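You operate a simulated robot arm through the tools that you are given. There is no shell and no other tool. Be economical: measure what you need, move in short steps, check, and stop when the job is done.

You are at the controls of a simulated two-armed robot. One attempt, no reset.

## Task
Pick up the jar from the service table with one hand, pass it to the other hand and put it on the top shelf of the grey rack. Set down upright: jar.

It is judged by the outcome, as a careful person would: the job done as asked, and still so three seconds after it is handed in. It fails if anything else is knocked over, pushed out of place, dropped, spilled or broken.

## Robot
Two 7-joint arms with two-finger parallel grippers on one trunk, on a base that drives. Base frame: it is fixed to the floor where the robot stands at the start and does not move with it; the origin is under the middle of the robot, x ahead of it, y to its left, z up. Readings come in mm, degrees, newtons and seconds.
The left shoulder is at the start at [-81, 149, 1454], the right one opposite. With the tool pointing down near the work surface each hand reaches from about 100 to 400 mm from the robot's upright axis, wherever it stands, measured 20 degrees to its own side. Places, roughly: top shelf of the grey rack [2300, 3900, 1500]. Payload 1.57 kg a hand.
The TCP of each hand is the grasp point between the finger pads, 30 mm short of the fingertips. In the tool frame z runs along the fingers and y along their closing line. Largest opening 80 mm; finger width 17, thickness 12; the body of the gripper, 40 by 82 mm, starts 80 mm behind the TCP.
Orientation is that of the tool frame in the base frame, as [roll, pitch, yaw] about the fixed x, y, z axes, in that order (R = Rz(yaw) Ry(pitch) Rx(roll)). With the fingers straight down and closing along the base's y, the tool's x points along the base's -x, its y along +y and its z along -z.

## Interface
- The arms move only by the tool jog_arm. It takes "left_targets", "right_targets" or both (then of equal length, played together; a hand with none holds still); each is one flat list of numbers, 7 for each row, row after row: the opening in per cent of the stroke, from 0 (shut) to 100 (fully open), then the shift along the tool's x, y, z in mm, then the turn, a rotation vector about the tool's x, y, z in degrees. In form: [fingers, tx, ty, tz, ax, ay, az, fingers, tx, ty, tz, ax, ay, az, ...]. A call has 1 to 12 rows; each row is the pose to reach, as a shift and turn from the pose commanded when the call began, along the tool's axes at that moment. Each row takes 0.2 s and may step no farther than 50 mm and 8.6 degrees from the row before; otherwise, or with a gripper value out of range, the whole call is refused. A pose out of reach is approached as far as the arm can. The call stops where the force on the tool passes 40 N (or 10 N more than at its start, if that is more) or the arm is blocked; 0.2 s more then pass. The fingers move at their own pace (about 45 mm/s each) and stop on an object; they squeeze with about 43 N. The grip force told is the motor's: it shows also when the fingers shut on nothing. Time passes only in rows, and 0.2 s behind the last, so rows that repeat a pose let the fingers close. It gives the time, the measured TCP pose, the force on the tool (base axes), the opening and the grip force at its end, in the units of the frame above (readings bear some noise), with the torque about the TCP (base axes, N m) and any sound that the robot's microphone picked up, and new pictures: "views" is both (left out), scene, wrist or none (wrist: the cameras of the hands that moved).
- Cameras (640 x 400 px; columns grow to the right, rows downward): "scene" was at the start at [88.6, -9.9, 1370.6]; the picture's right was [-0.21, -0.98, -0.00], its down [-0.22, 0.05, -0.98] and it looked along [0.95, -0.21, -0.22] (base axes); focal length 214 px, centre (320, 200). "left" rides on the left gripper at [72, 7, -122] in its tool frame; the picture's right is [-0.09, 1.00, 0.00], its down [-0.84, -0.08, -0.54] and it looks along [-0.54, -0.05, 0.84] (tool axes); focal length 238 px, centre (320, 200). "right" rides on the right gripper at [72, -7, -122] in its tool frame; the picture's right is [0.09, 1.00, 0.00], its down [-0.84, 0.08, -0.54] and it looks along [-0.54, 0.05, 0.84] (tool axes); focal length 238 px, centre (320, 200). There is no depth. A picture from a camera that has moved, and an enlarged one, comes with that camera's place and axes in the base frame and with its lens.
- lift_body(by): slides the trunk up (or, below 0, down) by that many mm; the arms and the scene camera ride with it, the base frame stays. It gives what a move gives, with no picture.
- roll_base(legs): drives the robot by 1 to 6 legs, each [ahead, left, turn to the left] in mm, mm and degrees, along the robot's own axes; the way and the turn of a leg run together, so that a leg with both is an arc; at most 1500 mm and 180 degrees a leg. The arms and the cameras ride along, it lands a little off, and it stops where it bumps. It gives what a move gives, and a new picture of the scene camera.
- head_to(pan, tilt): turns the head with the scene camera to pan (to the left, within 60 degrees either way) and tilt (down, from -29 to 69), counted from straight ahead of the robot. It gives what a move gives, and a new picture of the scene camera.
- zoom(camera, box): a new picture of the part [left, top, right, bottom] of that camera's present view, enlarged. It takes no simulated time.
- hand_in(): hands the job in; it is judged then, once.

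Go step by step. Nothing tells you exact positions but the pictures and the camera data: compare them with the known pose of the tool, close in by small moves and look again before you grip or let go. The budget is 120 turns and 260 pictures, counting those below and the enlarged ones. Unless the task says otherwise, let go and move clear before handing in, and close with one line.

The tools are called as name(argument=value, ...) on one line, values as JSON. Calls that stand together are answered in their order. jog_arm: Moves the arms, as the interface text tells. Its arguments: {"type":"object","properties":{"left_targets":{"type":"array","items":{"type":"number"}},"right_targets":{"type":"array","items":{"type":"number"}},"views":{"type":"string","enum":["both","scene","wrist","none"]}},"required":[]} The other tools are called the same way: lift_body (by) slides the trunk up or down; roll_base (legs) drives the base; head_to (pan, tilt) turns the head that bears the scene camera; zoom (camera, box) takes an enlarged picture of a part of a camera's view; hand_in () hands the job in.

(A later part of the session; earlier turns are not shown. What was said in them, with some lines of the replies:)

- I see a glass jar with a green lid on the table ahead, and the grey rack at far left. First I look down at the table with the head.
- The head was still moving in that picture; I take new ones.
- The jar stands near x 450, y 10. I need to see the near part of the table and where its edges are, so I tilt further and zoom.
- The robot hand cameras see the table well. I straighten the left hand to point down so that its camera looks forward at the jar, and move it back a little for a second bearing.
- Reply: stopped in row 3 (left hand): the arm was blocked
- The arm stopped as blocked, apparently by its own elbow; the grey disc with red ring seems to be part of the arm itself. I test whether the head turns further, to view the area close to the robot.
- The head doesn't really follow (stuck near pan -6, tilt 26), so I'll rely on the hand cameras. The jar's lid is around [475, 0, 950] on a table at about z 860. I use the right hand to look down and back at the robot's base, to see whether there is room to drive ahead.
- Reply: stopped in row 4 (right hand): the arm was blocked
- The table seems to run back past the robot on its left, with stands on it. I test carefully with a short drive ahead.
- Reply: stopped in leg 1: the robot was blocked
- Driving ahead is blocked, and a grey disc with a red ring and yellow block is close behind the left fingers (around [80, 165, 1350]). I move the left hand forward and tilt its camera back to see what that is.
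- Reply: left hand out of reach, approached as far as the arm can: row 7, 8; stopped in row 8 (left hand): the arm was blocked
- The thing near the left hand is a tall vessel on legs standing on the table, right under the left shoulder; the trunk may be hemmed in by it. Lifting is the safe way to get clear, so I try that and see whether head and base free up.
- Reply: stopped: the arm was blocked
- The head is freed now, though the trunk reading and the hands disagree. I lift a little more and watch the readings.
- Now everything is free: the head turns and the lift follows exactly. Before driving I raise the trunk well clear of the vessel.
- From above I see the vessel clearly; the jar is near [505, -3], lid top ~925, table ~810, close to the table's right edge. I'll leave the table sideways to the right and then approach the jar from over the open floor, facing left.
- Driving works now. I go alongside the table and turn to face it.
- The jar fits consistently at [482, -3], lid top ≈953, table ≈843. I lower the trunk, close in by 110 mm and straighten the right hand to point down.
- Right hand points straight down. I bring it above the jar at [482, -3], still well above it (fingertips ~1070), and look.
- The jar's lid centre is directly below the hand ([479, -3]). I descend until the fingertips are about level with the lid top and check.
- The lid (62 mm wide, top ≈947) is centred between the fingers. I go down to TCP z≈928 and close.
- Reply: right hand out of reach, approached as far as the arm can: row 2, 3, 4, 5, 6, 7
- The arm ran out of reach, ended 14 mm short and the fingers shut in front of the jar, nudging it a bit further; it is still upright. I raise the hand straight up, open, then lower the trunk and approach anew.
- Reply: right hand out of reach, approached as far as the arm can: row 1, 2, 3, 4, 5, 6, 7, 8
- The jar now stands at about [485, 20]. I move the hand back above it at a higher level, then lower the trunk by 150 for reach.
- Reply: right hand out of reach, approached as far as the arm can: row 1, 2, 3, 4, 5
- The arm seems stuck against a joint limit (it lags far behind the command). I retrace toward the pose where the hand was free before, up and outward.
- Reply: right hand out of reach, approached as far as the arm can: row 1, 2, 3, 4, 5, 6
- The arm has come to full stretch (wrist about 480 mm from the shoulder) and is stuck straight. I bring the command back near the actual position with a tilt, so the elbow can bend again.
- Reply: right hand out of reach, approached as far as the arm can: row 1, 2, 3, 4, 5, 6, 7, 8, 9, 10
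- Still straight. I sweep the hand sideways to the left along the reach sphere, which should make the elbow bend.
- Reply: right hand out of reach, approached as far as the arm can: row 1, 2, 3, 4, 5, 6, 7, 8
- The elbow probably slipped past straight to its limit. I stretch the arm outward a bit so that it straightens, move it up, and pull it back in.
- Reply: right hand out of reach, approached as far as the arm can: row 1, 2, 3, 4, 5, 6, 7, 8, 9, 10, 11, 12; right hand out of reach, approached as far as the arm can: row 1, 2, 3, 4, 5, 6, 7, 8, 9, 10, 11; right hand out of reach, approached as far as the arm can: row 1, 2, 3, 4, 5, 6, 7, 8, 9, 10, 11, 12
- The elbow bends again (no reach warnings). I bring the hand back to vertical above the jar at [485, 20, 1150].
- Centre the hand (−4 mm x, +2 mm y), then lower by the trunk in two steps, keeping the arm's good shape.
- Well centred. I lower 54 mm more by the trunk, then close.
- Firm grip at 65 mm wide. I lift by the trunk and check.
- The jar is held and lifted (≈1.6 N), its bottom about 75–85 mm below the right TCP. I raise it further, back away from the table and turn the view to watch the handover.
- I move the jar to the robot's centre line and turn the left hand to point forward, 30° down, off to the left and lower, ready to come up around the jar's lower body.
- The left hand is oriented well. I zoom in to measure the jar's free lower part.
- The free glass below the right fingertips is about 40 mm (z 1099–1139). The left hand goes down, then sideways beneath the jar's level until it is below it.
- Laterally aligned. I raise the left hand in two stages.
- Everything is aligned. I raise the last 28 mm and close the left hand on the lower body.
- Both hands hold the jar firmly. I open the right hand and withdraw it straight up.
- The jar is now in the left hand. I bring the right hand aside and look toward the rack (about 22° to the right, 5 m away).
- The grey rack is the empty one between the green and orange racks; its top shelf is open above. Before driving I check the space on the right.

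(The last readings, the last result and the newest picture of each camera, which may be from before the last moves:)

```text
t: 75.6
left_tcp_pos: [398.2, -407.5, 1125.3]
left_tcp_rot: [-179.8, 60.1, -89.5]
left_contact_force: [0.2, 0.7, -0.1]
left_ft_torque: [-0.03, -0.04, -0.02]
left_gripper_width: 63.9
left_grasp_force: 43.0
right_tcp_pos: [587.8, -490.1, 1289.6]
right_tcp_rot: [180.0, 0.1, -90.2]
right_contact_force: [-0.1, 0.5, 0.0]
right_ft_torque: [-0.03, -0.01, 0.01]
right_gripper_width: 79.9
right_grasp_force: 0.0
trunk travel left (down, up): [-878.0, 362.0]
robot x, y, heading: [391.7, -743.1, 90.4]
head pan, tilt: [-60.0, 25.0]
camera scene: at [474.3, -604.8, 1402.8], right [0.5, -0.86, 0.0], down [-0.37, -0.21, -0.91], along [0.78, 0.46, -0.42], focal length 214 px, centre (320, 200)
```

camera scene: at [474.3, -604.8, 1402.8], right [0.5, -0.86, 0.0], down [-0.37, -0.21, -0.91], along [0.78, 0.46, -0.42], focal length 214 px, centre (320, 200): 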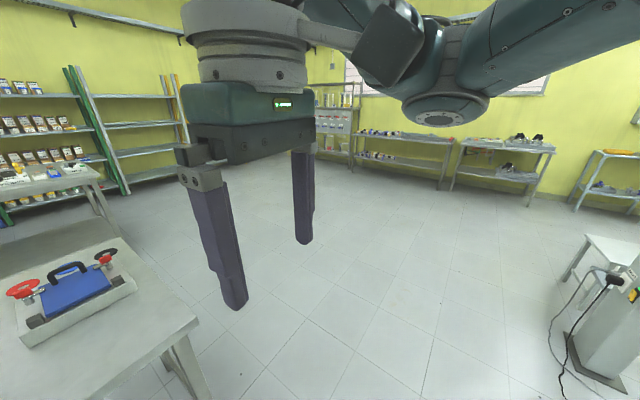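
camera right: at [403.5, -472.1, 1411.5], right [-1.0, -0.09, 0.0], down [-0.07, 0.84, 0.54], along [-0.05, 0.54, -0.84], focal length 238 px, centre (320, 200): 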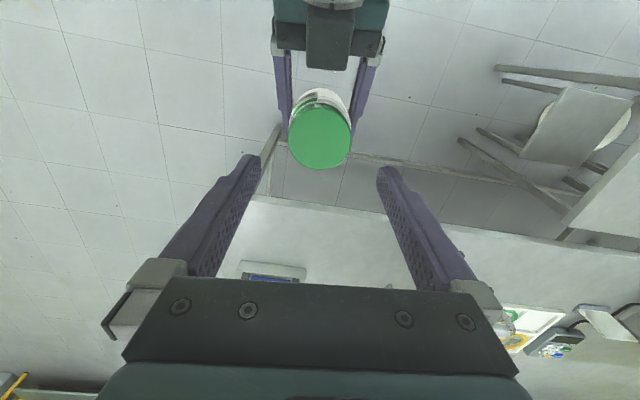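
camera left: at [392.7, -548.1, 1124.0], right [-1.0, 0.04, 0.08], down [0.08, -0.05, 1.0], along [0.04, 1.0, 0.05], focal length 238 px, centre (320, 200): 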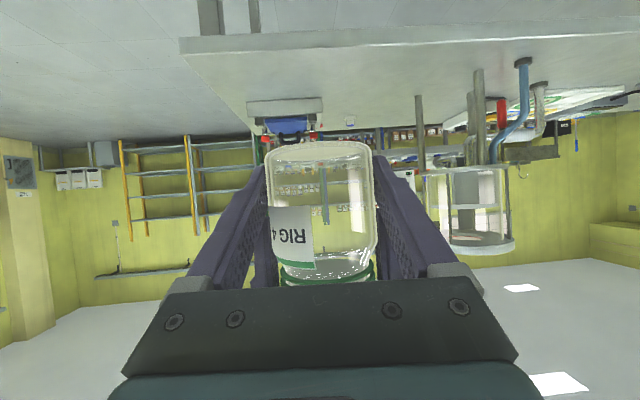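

The way is clear. I drive right past the table end and then toward the rack.

roll_base(legs=[[0, -800, 0], [1150, -368, 0], [1150, -368, 0], [900, -369, 0]])

head_to(pan=0, tilt=10)

```text
t: 96.0
left_tcp_pos: [2291.1, 2787.7, 1123.8]
left_tcp_rot: [-179.8, 59.9, -89.6]
left_contact_force: [0.0, 0.2, 0.4]
left_ft_torque: [-0.01, 0.01, -0.01]
left_gripper_width: 63.8
left_grasp_force: 42.5
right_tcp_pos: [2479.6, 2704.3, 1289.6]
right_tcp_rot: [-180.0, 0.0, -90.3]
right_contact_force: [0.1, -1.3, 0.7]
right_ft_torque: [-0.01, 0.0, 0.02]
right_gripper_width: 80.2
right_grasp_force: 0.0
trunk travel left (down, up): [-878.0, 362.0]
robot x, y, heading: [2292.7, 2442.8, 89.9]
head pan, tilt: [-60.0, 25.0]
camera scene: at [2366.6, 2589.9, 1402.8], right [0.5, -0.87, 0.0], down [-0.37, -0.21, -0.91], along [0.78, 0.45, -0.42], focal length 214 px, centre (320, 200)
```

scene: 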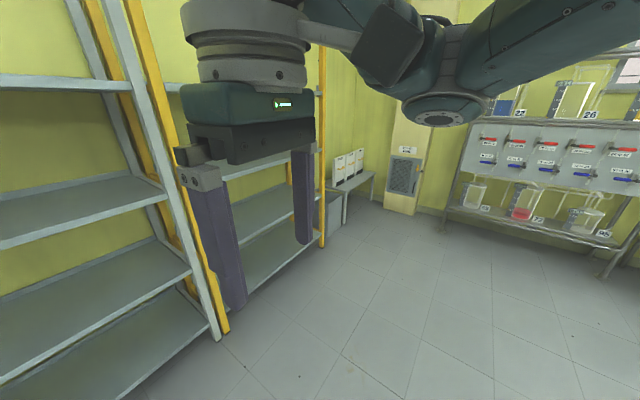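

```text
t: 97.3
left_tcp_pos: [2290.6, 2787.8, 1125.7]
left_tcp_rot: [-179.8, 60.0, -89.7]
left_contact_force: [-0.4, -0.7, 0.3]
left_ft_torque: [-0.01, 0.01, -0.01]
left_gripper_width: 63.8
left_grasp_force: 42.4
right_tcp_pos: [2480.6, 2704.5, 1289.3]
right_tcp_rot: [-179.9, -0.1, -90.3]
right_contact_force: [0.2, -0.7, 0.6]
right_ft_torque: [0.02, 0.03, 0.02]
right_gripper_width: 80.1
right_grasp_force: 0.1
trunk travel left (down, up): [-878.0, 362.0]
robot x, y, heading: [2285.0, 2449.3, 90.0]
head pan, tilt: [0.0, 10.0]
camera scene: at [2286.9, 2636.8, 1427.2], right [1.0, 0.0, 0.0], down [0.0, -0.17, -0.98], along [0.0, 0.98, -0.17], focal length 214 px, centre (320, 200)
```

scene: 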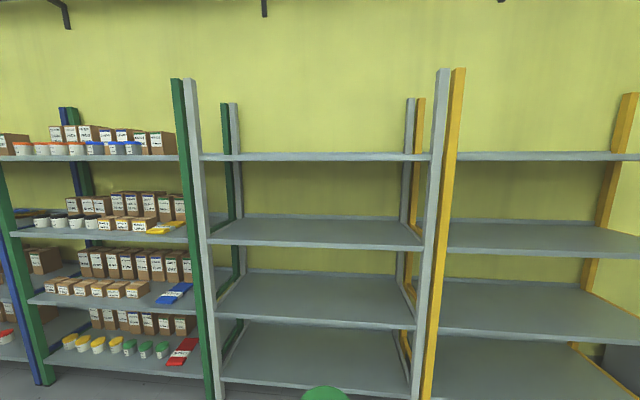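

The grey rack is straight ahead. I lift the trunk so the camera and jar go above the shelf level, and look again to triangulate the shelf.

lift_body(by=350)

head_to(pan=0, tilt=20)

```text
t: 100.7
left_tcp_pos: [2291.0, 2787.4, 1475.1]
left_tcp_rot: [-179.9, 60.0, -89.7]
left_contact_force: [0.0, 0.0, -1.1]
left_ft_torque: [-0.02, 0.0, 0.01]
left_gripper_width: 63.5
left_grasp_force: 42.5
right_tcp_pos: [2480.7, 2702.9, 1639.7]
right_tcp_rot: [179.9, 0.1, -90.4]
right_contact_force: [0.6, 0.0, 0.2]
right_ft_torque: [0.02, -0.02, 0.0]
right_gripper_width: 80.1
right_grasp_force: 0.2
trunk travel left (down, up): [-1228.0, 12.0]
robot x, y, heading: [2287.9, 2446.7, 90.0]
head pan, tilt: [0.0, 10.0]
```

```text
t: 101.4
left_tcp_pos: [2292.1, 2787.0, 1476.6]
left_tcp_rot: [-179.8, 60.0, -89.8]
left_contact_force: [-0.1, 0.1, -0.8]
left_ft_torque: [-0.02, -0.02, -0.01]
left_gripper_width: 63.6
left_grasp_force: 43.0
right_tcp_pos: [2480.6, 2703.8, 1640.4]
right_tcp_rot: [-180.0, 0.1, -90.3]
right_contact_force: [0.7, 0.7, -0.2]
right_ft_torque: [0.0, 0.01, 0.03]
right_gripper_width: 80.1
right_grasp_force: 0.1
trunk travel left (down, up): [-1228.0, 12.0]
robot x, y, heading: [2285.7, 2444.4, 89.9]
head pan, tilt: [0.0, 20.0]
camera scene: at [2286.8, 2637.0, 1760.9], right [1.0, 0.0, 0.0], down [0.0, -0.34, -0.94], along [0.0, 0.94, -0.34], focal length 214 px, centre (320, 200)
```

scene: 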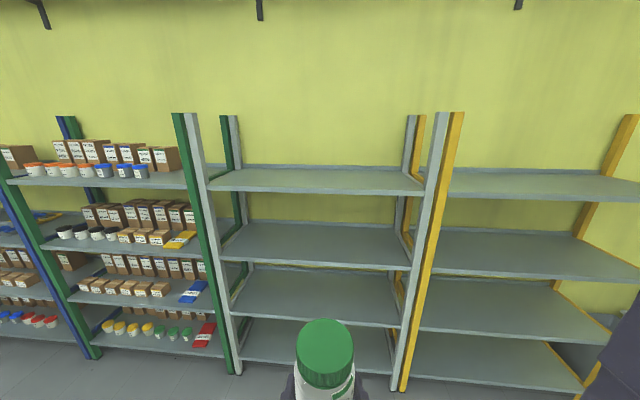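

zoom(camera="scene", box=[180, 100, 460, 275])

```text
2.29 times, centred on (320, 188) of scene
camera zoom: at [2286.8, 2637.0, 1760.9], right [1.0, 0.0, 0.0], down [0.0, -0.34, -0.94], along [0.0, 0.94, -0.34], focal length 490 px, centre (320, 229)
```

zoom: 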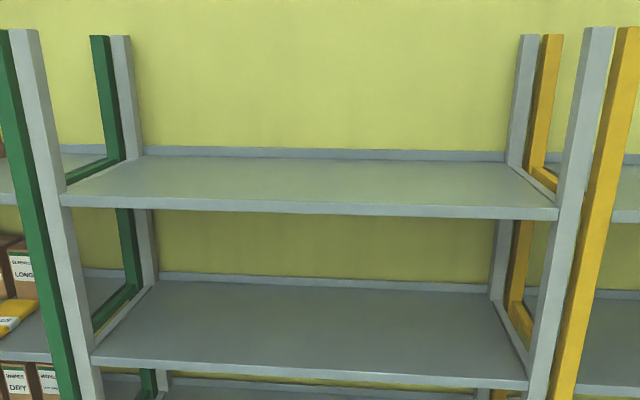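

The shelf's front edge is near y≈3605 at z≈1470, slightly angled (≈5°) to me. I raise and extend the left hand, turn 4.7° right and close in most of the way.

jog_arm(left_targets=[0, -37, 0, -3, 0, 0, 0, 0, -75, 0, -5, 0, 0, 0, 0, -112, 0, -7, 0, 0, 0, 0, -112, 0, -7, 0, 0, 0], views="none")

roll_base(legs=[[0, 0, -4.7], [600, 90, 0]])

head_to(pan=0, tilt=35)

```text
t: 102.6
left_tcp_pos: [2262.8, 2832.7, 1554.3]
left_tcp_rot: [167.5, 59.3, -101.6]
left_contact_force: [-0.1, -0.2, -1.4]
left_ft_torque: [0.02, 0.02, 0.0]
left_gripper_width: 63.7
left_grasp_force: 43.0
right_tcp_pos: [2480.9, 2703.8, 1639.7]
right_tcp_rot: [180.0, 0.0, -90.3]
right_contact_force: [0.7, -0.6, -1.2]
right_ft_torque: [0.01, -0.01, 0.0]
right_gripper_width: 80.3
right_grasp_force: 0.1
trunk travel left (down, up): [-1228.0, 12.0]
robot x, y, heading: [2283.0, 2449.3, 90.0]
head pan, tilt: [0.0, 20.0]
stopped in row 4 (left hand): the arm was blocked; the commanded pose is now the measured one
```

```text
t: 106.5
left_tcp_pos: [2263.7, 3436.9, 1554.8]
left_tcp_rot: [167.5, 59.2, -106.9]
left_contact_force: [0.3, -0.2, -1.1]
left_ft_torque: [0.0, 0.04, -0.01]
left_gripper_width: 63.7
left_grasp_force: 43.4
right_tcp_pos: [2465.9, 3287.7, 1639.8]
right_tcp_rot: [180.0, 0.0, -95.6]
right_contact_force: [0.5, 0.0, 0.0]
right_ft_torque: [-0.03, 0.02, 0.04]
right_gripper_width: 80.1
right_grasp_force: 0.0
trunk travel left (down, up): [-1228.0, 12.0]
robot x, y, heading: [2248.7, 3048.3, 84.6]
head pan, tilt: [0.0, 20.0]
camera scene: at [2267.6, 3239.0, 1760.9], right [1.0, -0.09, 0.0], down [-0.03, -0.34, -0.94], along [0.09, 0.94, -0.34], focal length 214 px, centre (320, 200)
```

scene: 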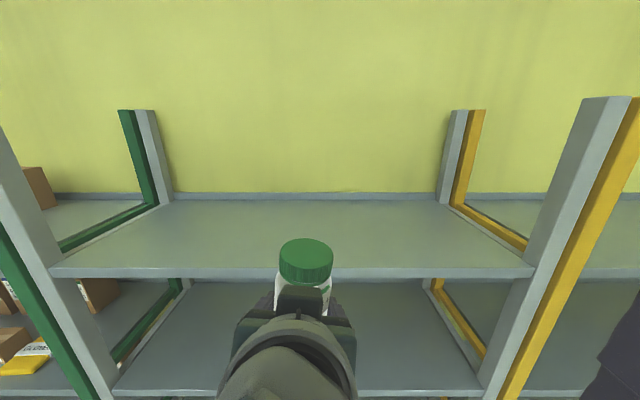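

```text
t: 107.3
left_tcp_pos: [2261.9, 3437.3, 1553.9]
left_tcp_rot: [167.1, 59.3, -107.1]
left_contact_force: [1.0, 0.0, -1.9]
left_ft_torque: [0.02, 0.0, -0.01]
left_gripper_width: 63.4
left_grasp_force: 43.0
right_tcp_pos: [2467.2, 3288.6, 1639.9]
right_tcp_rot: [179.9, -0.1, -95.5]
right_contact_force: [-1.1, 0.0, -0.9]
right_ft_torque: [0.01, -0.01, -0.01]
right_gripper_width: 79.9
right_grasp_force: 0.0
trunk travel left (down, up): [-1228.0, 12.0]
robot x, y, heading: [2247.1, 3050.4, 84.3]
head pan, tilt: [0.0, 35.0]
camera scene: at [2267.2, 3234.0, 1737.1], right [1.0, -0.09, 0.0], down [-0.05, -0.57, -0.82], along [0.08, 0.82, -0.57], focal length 214 px, centre (320, 200)
```

scene: 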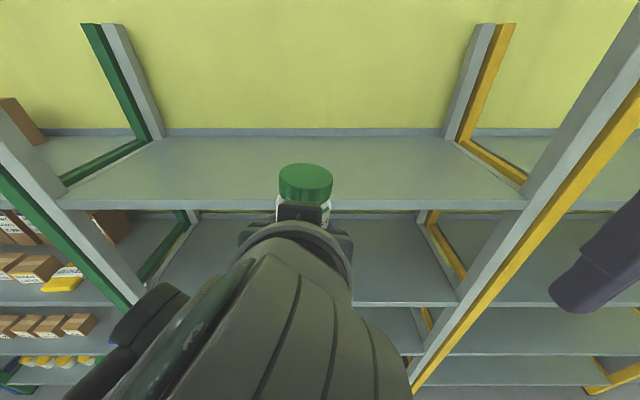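

While raising, the left arm hit a joint limit and the hand twisted, tilting the jar about 6.5°. The jar is still in front of the shelf; I bring the hand a bit lower and to the left and straighten the jar.

jog_arm(left_targets=[0, 20, 21, 5, 0, 0, 0, 0, 40, 42, 10, 1, 0, -2, 0, 58, 62, 14, 2.2, 0, -3.8, 0, 58, 62, 14, 3.3, 0, -5.7, 0, 58, 62, 14, 3.3, 0, -5.7])

```text
t: 108.5
left_tcp_pos: [2193.5, 3426.3, 1502.9]
left_tcp_rot: [-179.5, 59.8, -95.5]
left_contact_force: [-0.4, -0.4, -1.7]
left_ft_torque: [0.0, 0.05, 0.02]
left_gripper_width: 63.4
left_grasp_force: 43.1
right_tcp_pos: [2465.8, 3287.9, 1639.4]
right_tcp_rot: [179.9, 0.0, -95.6]
right_contact_force: [-0.3, -0.7, 0.3]
right_ft_torque: [-0.03, -0.02, 0.01]
right_gripper_width: 79.9
right_grasp_force: 0.0
trunk travel left (down, up): [-1228.0, 12.0]
robot x, y, heading: [2251.3, 3051.1, 85.0]
head pan, tilt: [0.0, 35.0]
camera scene: at [2267.2, 3234.0, 1737.0], right [1.0, -0.09, 0.0], down [-0.05, -0.57, -0.82], along [0.08, 0.82, -0.57], focal length 214 px, centre (320, 200)
camera left: at [2171.8, 3287.6, 1502.7], right [-0.99, 0.15, 0.08], down [0.07, -0.06, 1.0], along [0.15, 0.99, 0.04], focal length 238 px, centre (320, 200)
```

scene: 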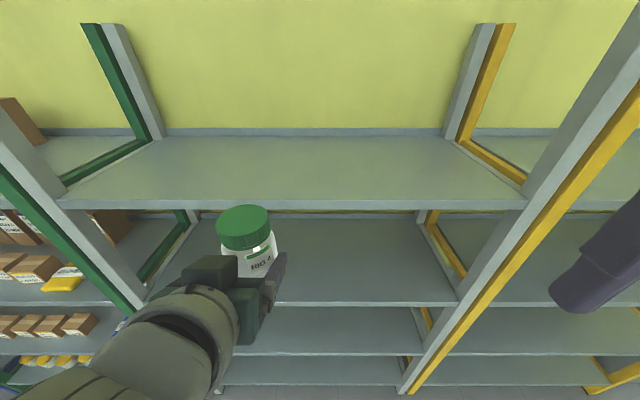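
left: 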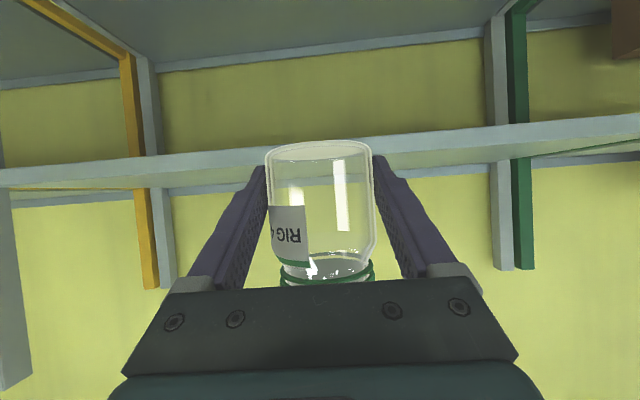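

The jar is upright again, bottom at about z 1479; the shelf top is at about 1465. I use the last 12 mm of trunk lift plus 15 mm of arm for clearance, and zoom on the shelf edge.

lift_body(by=12)

jog_arm(left_targets=[0, -6, 0, -4, 0, 0, 0, 0, -13, 0, -7.5, 0, 0, 0, 0, -13, 0, -7.5, 0, 0, 0], views="none")

zoom(camera="scene", box=[140, 120, 400, 290])

zoom(camera="left", box=[200, 90, 500, 270])

```text
t: 109.1
left_tcp_pos: [2193.2, 3426.6, 1515.3]
left_tcp_rot: [-179.6, 59.8, -95.6]
left_contact_force: [0.0, -0.5, -0.4]
left_ft_torque: [-0.04, 0.02, -0.04]
left_gripper_width: 63.1
left_grasp_force: 42.6
right_tcp_pos: [2465.6, 3288.3, 1651.0]
right_tcp_rot: [179.9, 0.0, -95.6]
right_contact_force: [-0.3, 1.3, -0.8]
right_ft_torque: [-0.03, -0.02, -0.01]
right_gripper_width: 79.9
right_grasp_force: 0.1
trunk travel left (down, up): [-1240.0, 0.0]
robot x, y, heading: [2248.7, 3048.3, 84.6]
head pan, tilt: [0.0, 35.0]
```

```text
t: 109.9
left_tcp_pos: [2191.8, 3427.0, 1531.0]
left_tcp_rot: [-179.7, 60.0, -95.6]
left_contact_force: [-0.1, 0.3, -1.0]
left_ft_torque: [0.02, -0.03, 0.0]
left_gripper_width: 63.4
left_grasp_force: 42.9
right_tcp_pos: [2465.6, 3287.8, 1652.3]
right_tcp_rot: [179.9, 0.0, -95.6]
right_contact_force: [1.0, 0.6, 0.5]
right_ft_torque: [0.01, 0.03, 0.03]
right_gripper_width: 79.8
right_grasp_force: 0.0
trunk travel left (down, up): [-1240.0, 0.0]
robot x, y, heading: [2248.6, 3048.2, 84.6]
head pan, tilt: [0.0, 35.0]
```

```text
2.35 times, centred on (270, 205) of scene
camera zoom: at [2267.2, 3234.0, 1748.7], right [1.0, -0.09, 0.0], down [-0.05, -0.57, -0.82], along [0.08, 0.82, -0.57], focal length 505 px, centre (438, 188)
```

zoom: 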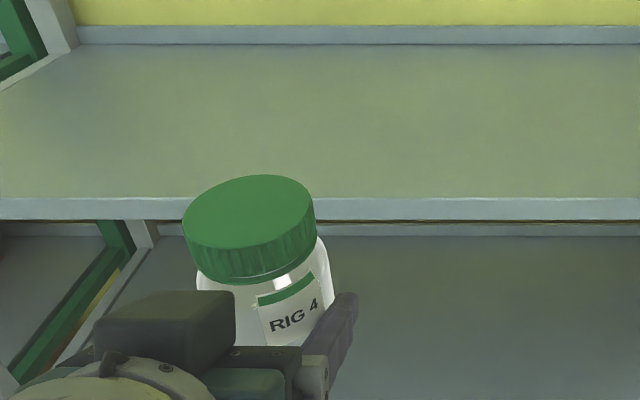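

```text
2.13 times, centred on (350, 180) of left
camera zoom: at [2171.4, 3288.0, 1529.4], right [-0.99, 0.15, 0.08], down [0.07, -0.06, 1.0], along [0.15, 0.99, 0.04], focal length 508 px, centre (256, 243)
```

zoom: 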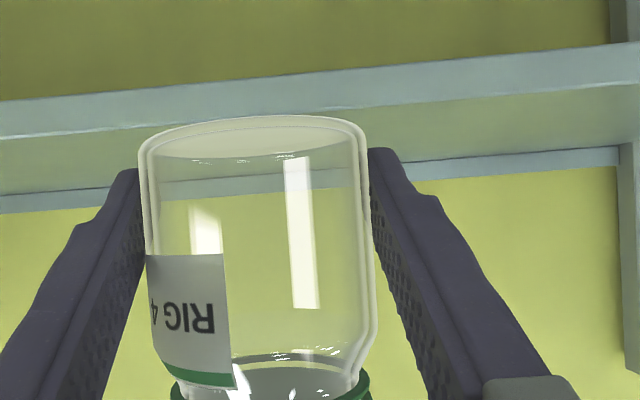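

The rack's edge is now square to me. Shelf top ≈1460, jar bottom ≈1507; I drive ahead 150 mm, check, then the rest.

roll_base(legs=[[150, 0, 0]])

zoom(camera="left", box=[0, 0, 640, 400])

```text
t: 111.3
left_tcp_pos: [2206.5, 3577.2, 1530.7]
left_tcp_rot: [-179.6, 59.8, -95.6]
left_contact_force: [0.3, 0.0, -1.1]
left_ft_torque: [-0.01, 0.01, 0.01]
left_gripper_width: 63.2
left_grasp_force: 42.8
right_tcp_pos: [2479.5, 3436.6, 1651.3]
right_tcp_rot: [-180.0, 0.0, -95.5]
right_contact_force: [-0.3, 0.0, 0.3]
right_ft_torque: [0.02, 0.01, 0.02]
right_gripper_width: 79.8
right_grasp_force: 0.1
trunk travel left (down, up): [-1240.0, 0.0]
robot x, y, heading: [2262.7, 3197.7, 84.9]
head pan, tilt: [0.0, 35.0]
camera scene: at [2280.7, 3383.1, 1748.7], right [1.0, -0.09, 0.0], down [-0.05, -0.57, -0.82], along [0.07, 0.82, -0.57], focal length 214 px, centre (320, 200)
```

scene: 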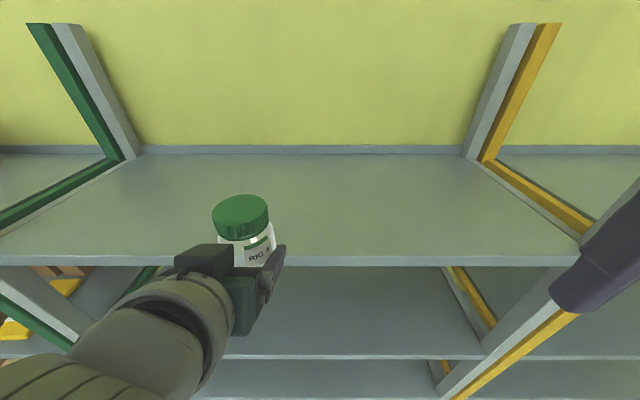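

```text
1.00 times, centred on (320, 200) of left (not enlarged: the box is as wide or as high as the picture)
camera zoom: at [2185.0, 3437.0, 1529.2], right [-0.99, 0.15, 0.08], down [0.07, -0.06, 1.0], along [0.15, 0.99, 0.04], focal length 238 px, centre (320, 200)
```

zoom: 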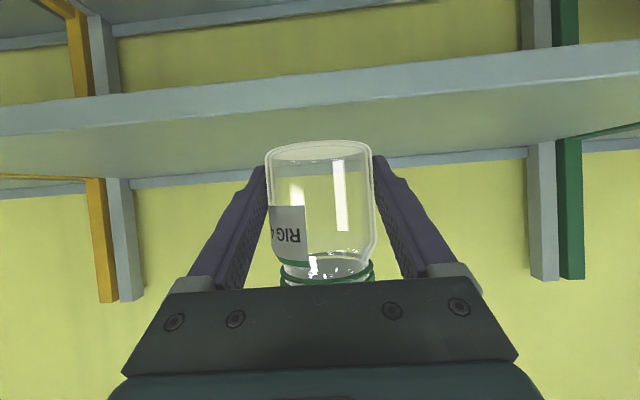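

Triangulated: shelf top z≈1461, its edge 48 mm ahead of the jar's centre. I drive 140 mm more so the jar is ~92 mm inside.

roll_base(legs=[[140, 0, 0]])

zoom(camera="left", box=[0, 0, 640, 400])

```text
t: 112.6
left_tcp_pos: [2218.9, 3715.0, 1530.0]
left_tcp_rot: [-179.6, 59.9, -95.7]
left_contact_force: [-0.5, 0.6, -2.3]
left_ft_torque: [0.02, 0.02, -0.03]
left_gripper_width: 63.3
left_grasp_force: 42.8
right_tcp_pos: [2492.2, 3575.5, 1651.4]
right_tcp_rot: [179.9, 0.0, -95.4]
right_contact_force: [0.3, 0.3, 0.1]
right_ft_torque: [-0.01, 0.04, 0.01]
right_gripper_width: 79.7
right_grasp_force: 0.1
trunk travel left (down, up): [-1240.0, 0.0]
robot x, y, heading: [2278.4, 3338.1, 84.8]
head pan, tilt: [0.0, 35.0]
camera scene: at [2293.3, 3521.9, 1748.7], right [1.0, -0.09, 0.0], down [-0.05, -0.57, -0.82], along [0.07, 0.82, -0.57], focal length 214 px, centre (320, 200)
```

scene: 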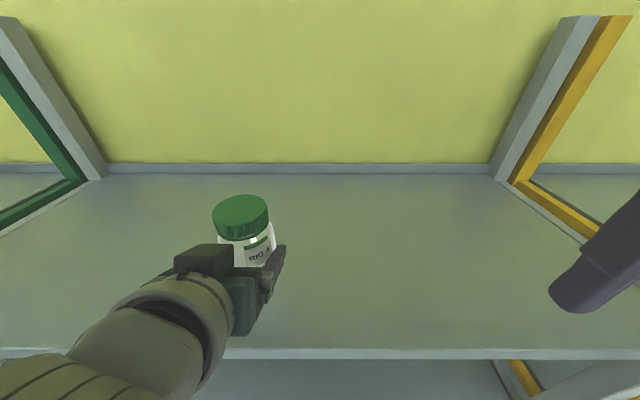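

```text
1.00 times, centred on (320, 200) of left (not enlarged: the box is as wide or as high as the picture)
camera zoom: at [2197.6, 3575.8, 1529.2], right [-0.99, 0.15, 0.08], down [0.07, -0.06, 1.0], along [0.15, 0.99, 0.04], focal length 238 px, centre (320, 200)
```

zoom: 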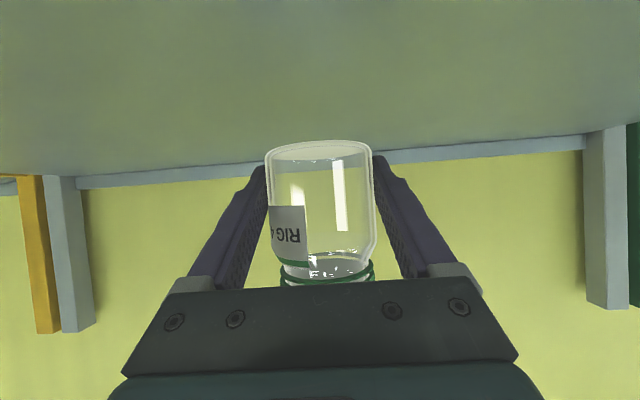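

The jar is ~89 mm inside the edge, about 45 mm above the shelf. I lower 36 mm by the trunk, then finish in small steps watching the force.

lift_body(by=-36)

zoom(camera="left", box=[200, 60, 500, 270])

zoom(camera="scene", box=[160, 150, 360, 290])

```text
t: 113.4
left_tcp_pos: [2219.1, 3715.2, 1494.7]
left_tcp_rot: [-179.6, 59.8, -95.5]
left_contact_force: [0.4, 0.2, -1.1]
left_ft_torque: [0.01, -0.03, 0.0]
left_gripper_width: 63.2
left_grasp_force: 42.9
right_tcp_pos: [2493.1, 3576.2, 1615.1]
right_tcp_rot: [-180.0, 0.0, -95.6]
right_contact_force: [0.1, 0.4, 0.8]
right_ft_torque: [0.0, -0.02, 0.02]
right_gripper_width: 80.1
right_grasp_force: 0.1
trunk travel left (down, up): [-1204.0, 36.0]
robot x, y, heading: [2272.9, 3339.1, 84.7]
head pan, tilt: [0.0, 35.0]
```

```text
1.90 times, centred on (350, 165) of left
camera zoom: at [2197.5, 3575.8, 1493.1], right [-0.99, 0.15, 0.08], down [0.07, -0.06, 1.0], along [0.15, 0.99, 0.04], focal length 454 px, centre (263, 267)
```

zoom: 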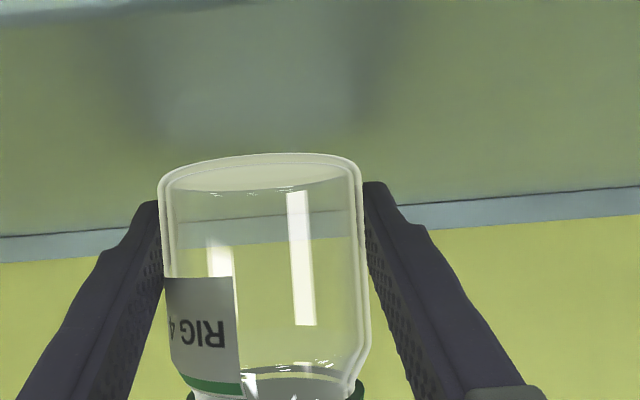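

```text
2.86 times, centred on (260, 220) of scene
camera zoom: at [2293.3, 3521.9, 1712.7], right [1.0, -0.09, 0.0], down [-0.05, -0.57, -0.82], along [0.07, 0.82, -0.57], focal length 613 px, centre (491, 143)
```

zoom: 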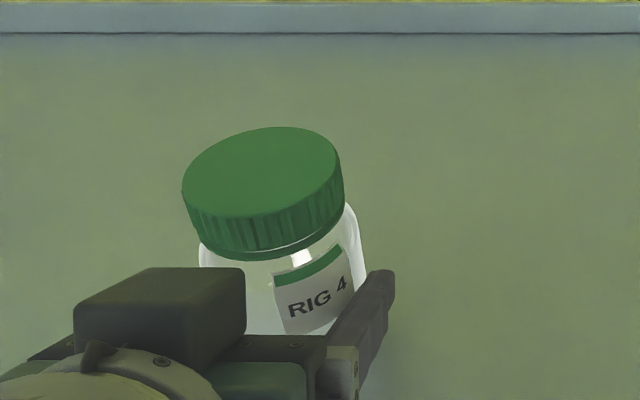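

About 9 mm left. I lower by the arm in small steps.

jog_arm(left_targets=[0, 2.6, 0, 1.5, 0, 0, 0, 0, 5.2, 0, 3, 0, 0, 0, 0, 5.2, 0, 3, 0, 0, 0], views="none")

```text
t: 114.2
left_tcp_pos: [2219.8, 3715.0, 1488.6]
left_tcp_rot: [-179.6, 59.8, -95.6]
left_contact_force: [0.5, -0.4, -1.4]
left_ft_torque: [0.01, 0.02, -0.01]
left_gripper_width: 63.2
left_grasp_force: 43.0
right_tcp_pos: [2491.5, 3574.9, 1615.6]
right_tcp_rot: [180.0, 0.0, -95.3]
right_contact_force: [-0.7, -0.1, 0.0]
right_ft_torque: [-0.03, 0.0, -0.03]
right_gripper_width: 80.1
right_grasp_force: 0.0
trunk travel left (down, up): [-1204.0, 36.0]
robot x, y, heading: [2276.1, 3335.6, 84.7]
head pan, tilt: [0.0, 35.0]
```

jog_arm(left_targets=[0, 1.7, 0, 1, 0, 0, 0, 0, 1.7, 0, 1, 0, 0, 0], views="none")

zoom(camera="left", box=[200, 60, 500, 270])

```text
t: 114.8
left_tcp_pos: [2218.5, 3715.0, 1485.9]
left_tcp_rot: [-179.7, 59.8, -95.5]
left_contact_force: [0.1, 0.7, -1.2]
left_ft_torque: [0.0, -0.04, 0.0]
left_gripper_width: 63.2
left_grasp_force: 42.6
right_tcp_pos: [2492.3, 3576.1, 1615.6]
right_tcp_rot: [179.9, -0.1, -95.5]
right_contact_force: [0.0, 0.3, -0.6]
right_ft_torque: [0.02, -0.02, 0.03]
right_gripper_width: 80.0
right_grasp_force: 0.0
trunk travel left (down, up): [-1204.0, 36.0]
robot x, y, heading: [2272.6, 3336.5, 84.7]
head pan, tilt: [0.0, 35.0]
```

```text
1.90 times, centred on (350, 165) of left
camera zoom: at [2197.7, 3575.8, 1485.2], right [-0.99, 0.15, 0.08], down [0.07, -0.05, 1.0], along [0.15, 0.99, 0.04], focal length 454 px, centre (263, 267)
```

zoom: 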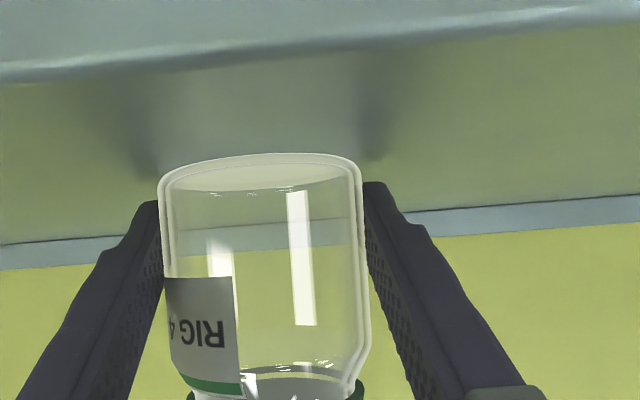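

jog_arm(left_targets=[0, 1.3, 0, 0.75, 0, 0, 0, 0, 1.3, 0, 0.75, 0, 0, 0], views="none")

```text
t: 115.4
left_tcp_pos: [2218.8, 3716.9, 1486.9]
left_tcp_rot: [-179.5, 60.0, -95.7]
left_contact_force: [-0.3, -1.5, 5.8]
left_ft_torque: [0.07, -0.03, -0.01]
left_gripper_width: 63.1
left_grasp_force: 42.8
right_tcp_pos: [2492.5, 3576.7, 1615.1]
right_tcp_rot: [179.9, 0.0, -95.5]
right_contact_force: [-0.6, -0.7, -0.2]
right_ft_torque: [0.0, 0.04, 0.0]
right_gripper_width: 80.0
right_grasp_force: 0.0
trunk travel left (down, up): [-1204.0, 36.0]
robot x, y, heading: [2274.7, 3336.8, 84.8]
head pan, tilt: [0.0, 35.0]
```

Contact: the upward force rose to ≈6 N. I check the picture before opening.

zoom(camera="left", box=[200, 60, 500, 270])

jog_arm(left_targets=[85, 0, 0, 0, 0, 0, 0, 90, 0, 0, 0, 0, 0, 0, 100, 0, 0, 0, 0, 0, 0, 100, 0, 0, 0, 0, 0, 0])

```text
1.90 times, centred on (350, 165) of left
camera zoom: at [2197.8, 3576.5, 1484.4], right [-0.99, 0.15, 0.08], down [0.07, -0.06, 1.0], along [0.15, 0.99, 0.05], focal length 454 px, centre (263, 267)
```

zoom: 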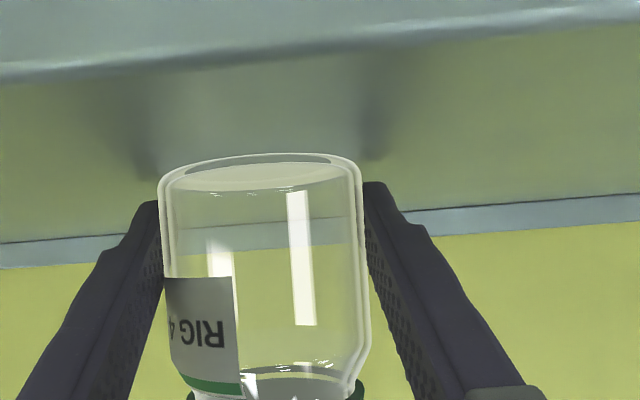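

```text
t: 116.4
left_tcp_pos: [2218.7, 3716.2, 1484.9]
left_tcp_rot: [-179.6, 59.8, -95.7]
left_contact_force: [0.0, 0.1, 0.3]
left_ft_torque: [0.0, 0.01, 0.01]
left_gripper_width: 79.9
left_grasp_force: 0.1
right_tcp_pos: [2492.5, 3575.8, 1615.5]
right_tcp_rot: [-179.9, 0.0, -95.5]
right_contact_force: [0.0, 0.4, 0.8]
right_ft_torque: [-0.01, -0.02, 0.01]
right_gripper_width: 79.9
right_grasp_force: 0.1
trunk travel left (down, up): [-1204.0, 36.0]
robot x, y, heading: [2276.8, 3333.2, 84.8]
head pan, tilt: [0.0, 35.0]
camera scene: at [2293.3, 3522.0, 1712.7], right [1.0, -0.09, 0.0], down [-0.05, -0.57, -0.82], along [0.07, 0.82, -0.57], focal length 214 px, centre (320, 200)
camera left: at [2197.7, 3576.0, 1483.8], right [-0.99, 0.15, 0.08], down [0.07, -0.06, 1.0], along [0.15, 0.99, 0.04], focal length 238 px, centre (320, 200)
```

scene: 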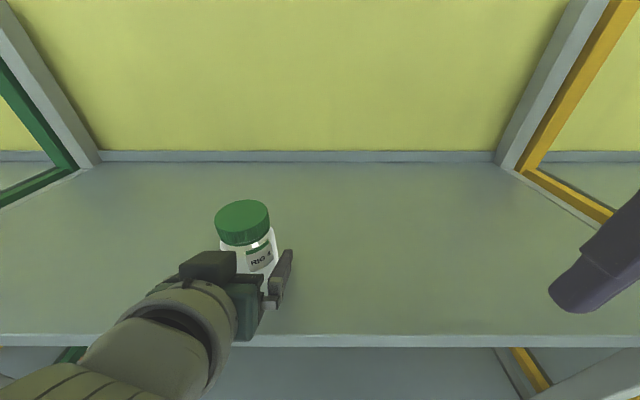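
left: 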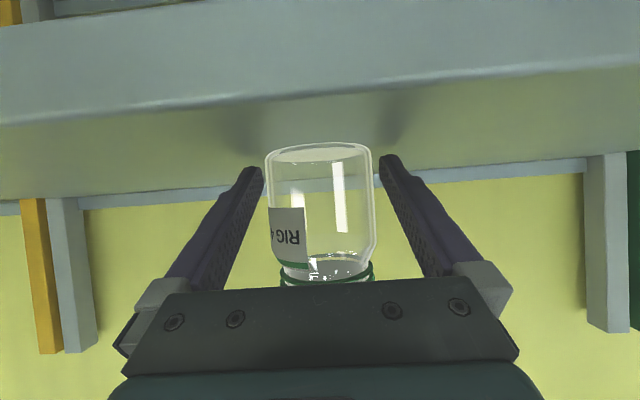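

The jar stands free between the open fingers. I lift the trunk 5 mm and back straight away.

lift_body(by=5)

roll_base(legs=[[-150, 0, 0]])

```text
t: 116.9
left_tcp_pos: [2218.5, 3716.1, 1491.1]
left_tcp_rot: [-179.5, 59.8, -95.5]
left_contact_force: [-0.2, 0.1, -0.4]
left_ft_torque: [0.02, -0.02, 0.02]
left_gripper_width: 80.3
left_grasp_force: 0.0
right_tcp_pos: [2492.9, 3576.1, 1620.5]
right_tcp_rot: [-180.0, 0.0, -95.5]
right_contact_force: [-0.1, -0.4, 0.7]
right_ft_torque: [0.02, 0.01, 0.0]
right_gripper_width: 80.0
right_grasp_force: 0.0
trunk travel left (down, up): [-1209.0, 31.0]
robot x, y, heading: [2274.5, 3337.8, 84.7]
head pan, tilt: [0.0, 35.0]
```

```text
t: 118.3
left_tcp_pos: [2205.1, 3564.2, 1490.4]
left_tcp_rot: [-179.7, 59.7, -95.5]
left_contact_force: [-0.5, -0.6, 0.3]
left_ft_torque: [0.0, 0.0, -0.02]
left_gripper_width: 79.8
left_grasp_force: 0.1
right_tcp_pos: [2478.2, 3424.7, 1619.8]
right_tcp_rot: [180.0, 0.0, -95.5]
right_contact_force: [-0.4, 0.1, 0.0]
right_ft_torque: [0.0, 0.01, 0.01]
right_gripper_width: 79.9
right_grasp_force: 0.1
trunk travel left (down, up): [-1209.0, 31.0]
robot x, y, heading: [2261.7, 3185.5, 84.8]
head pan, tilt: [0.0, 35.0]
camera scene: at [2279.5, 3370.7, 1717.7], right [1.0, -0.09, 0.0], down [-0.05, -0.57, -0.82], along [0.07, 0.82, -0.57], focal length 214 px, centre (320, 200)
```

scene: 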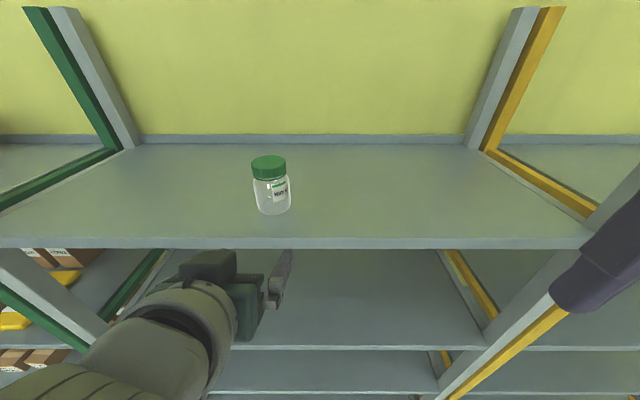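

The jar stands upright on the top shelf of the grey rack, and both hands are clear. I back off a little more and hand in.

roll_base(legs=[[-150, 0, 0]])

hand_in()

```text
t: 119.7
left_tcp_pos: [2189.7, 3413.6, 1491.0]
left_tcp_rot: [-179.5, 60.0, -95.5]
left_contact_force: [-0.4, -0.3, -0.4]
left_ft_torque: [0.02, 0.03, 0.0]
left_gripper_width: 80.0
left_grasp_force: 0.0
right_tcp_pos: [2465.1, 3275.8, 1620.1]
right_tcp_rot: [180.0, 0.0, -95.5]
right_contact_force: [-0.1, 0.0, 0.0]
right_ft_torque: [-0.03, 0.0, -0.03]
right_gripper_width: 80.1
right_grasp_force: 0.2
trunk travel left (down, up): [-1209.0, 31.0]
robot x, y, heading: [2245.9, 3035.4, 84.9]
head pan, tilt: [0.0, 35.0]
camera scene: at [2265.8, 3221.0, 1717.7], right [1.0, -0.09, 0.0], down [-0.05, -0.57, -0.82], along [0.07, 0.82, -0.57], focal length 214 px, centre (320, 200)
```

scene: 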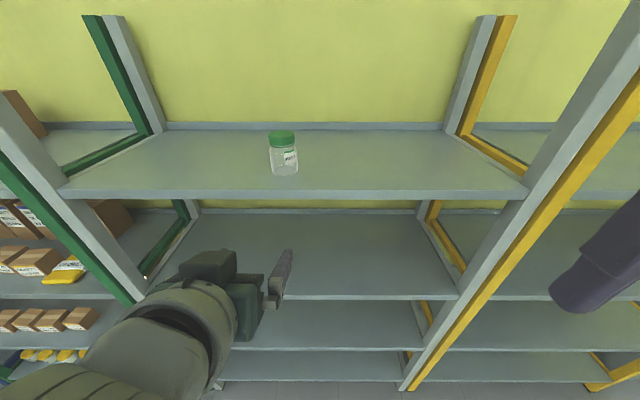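

```text
The job is handed in.
```

The jar was picked up with the right hand, passed to the left, and now stands upright on the top shelf of the grey rack with both hands clear; my first grasp missed and pushed it about 2 cm along the table, and I saw nothing else moved or knocked over.
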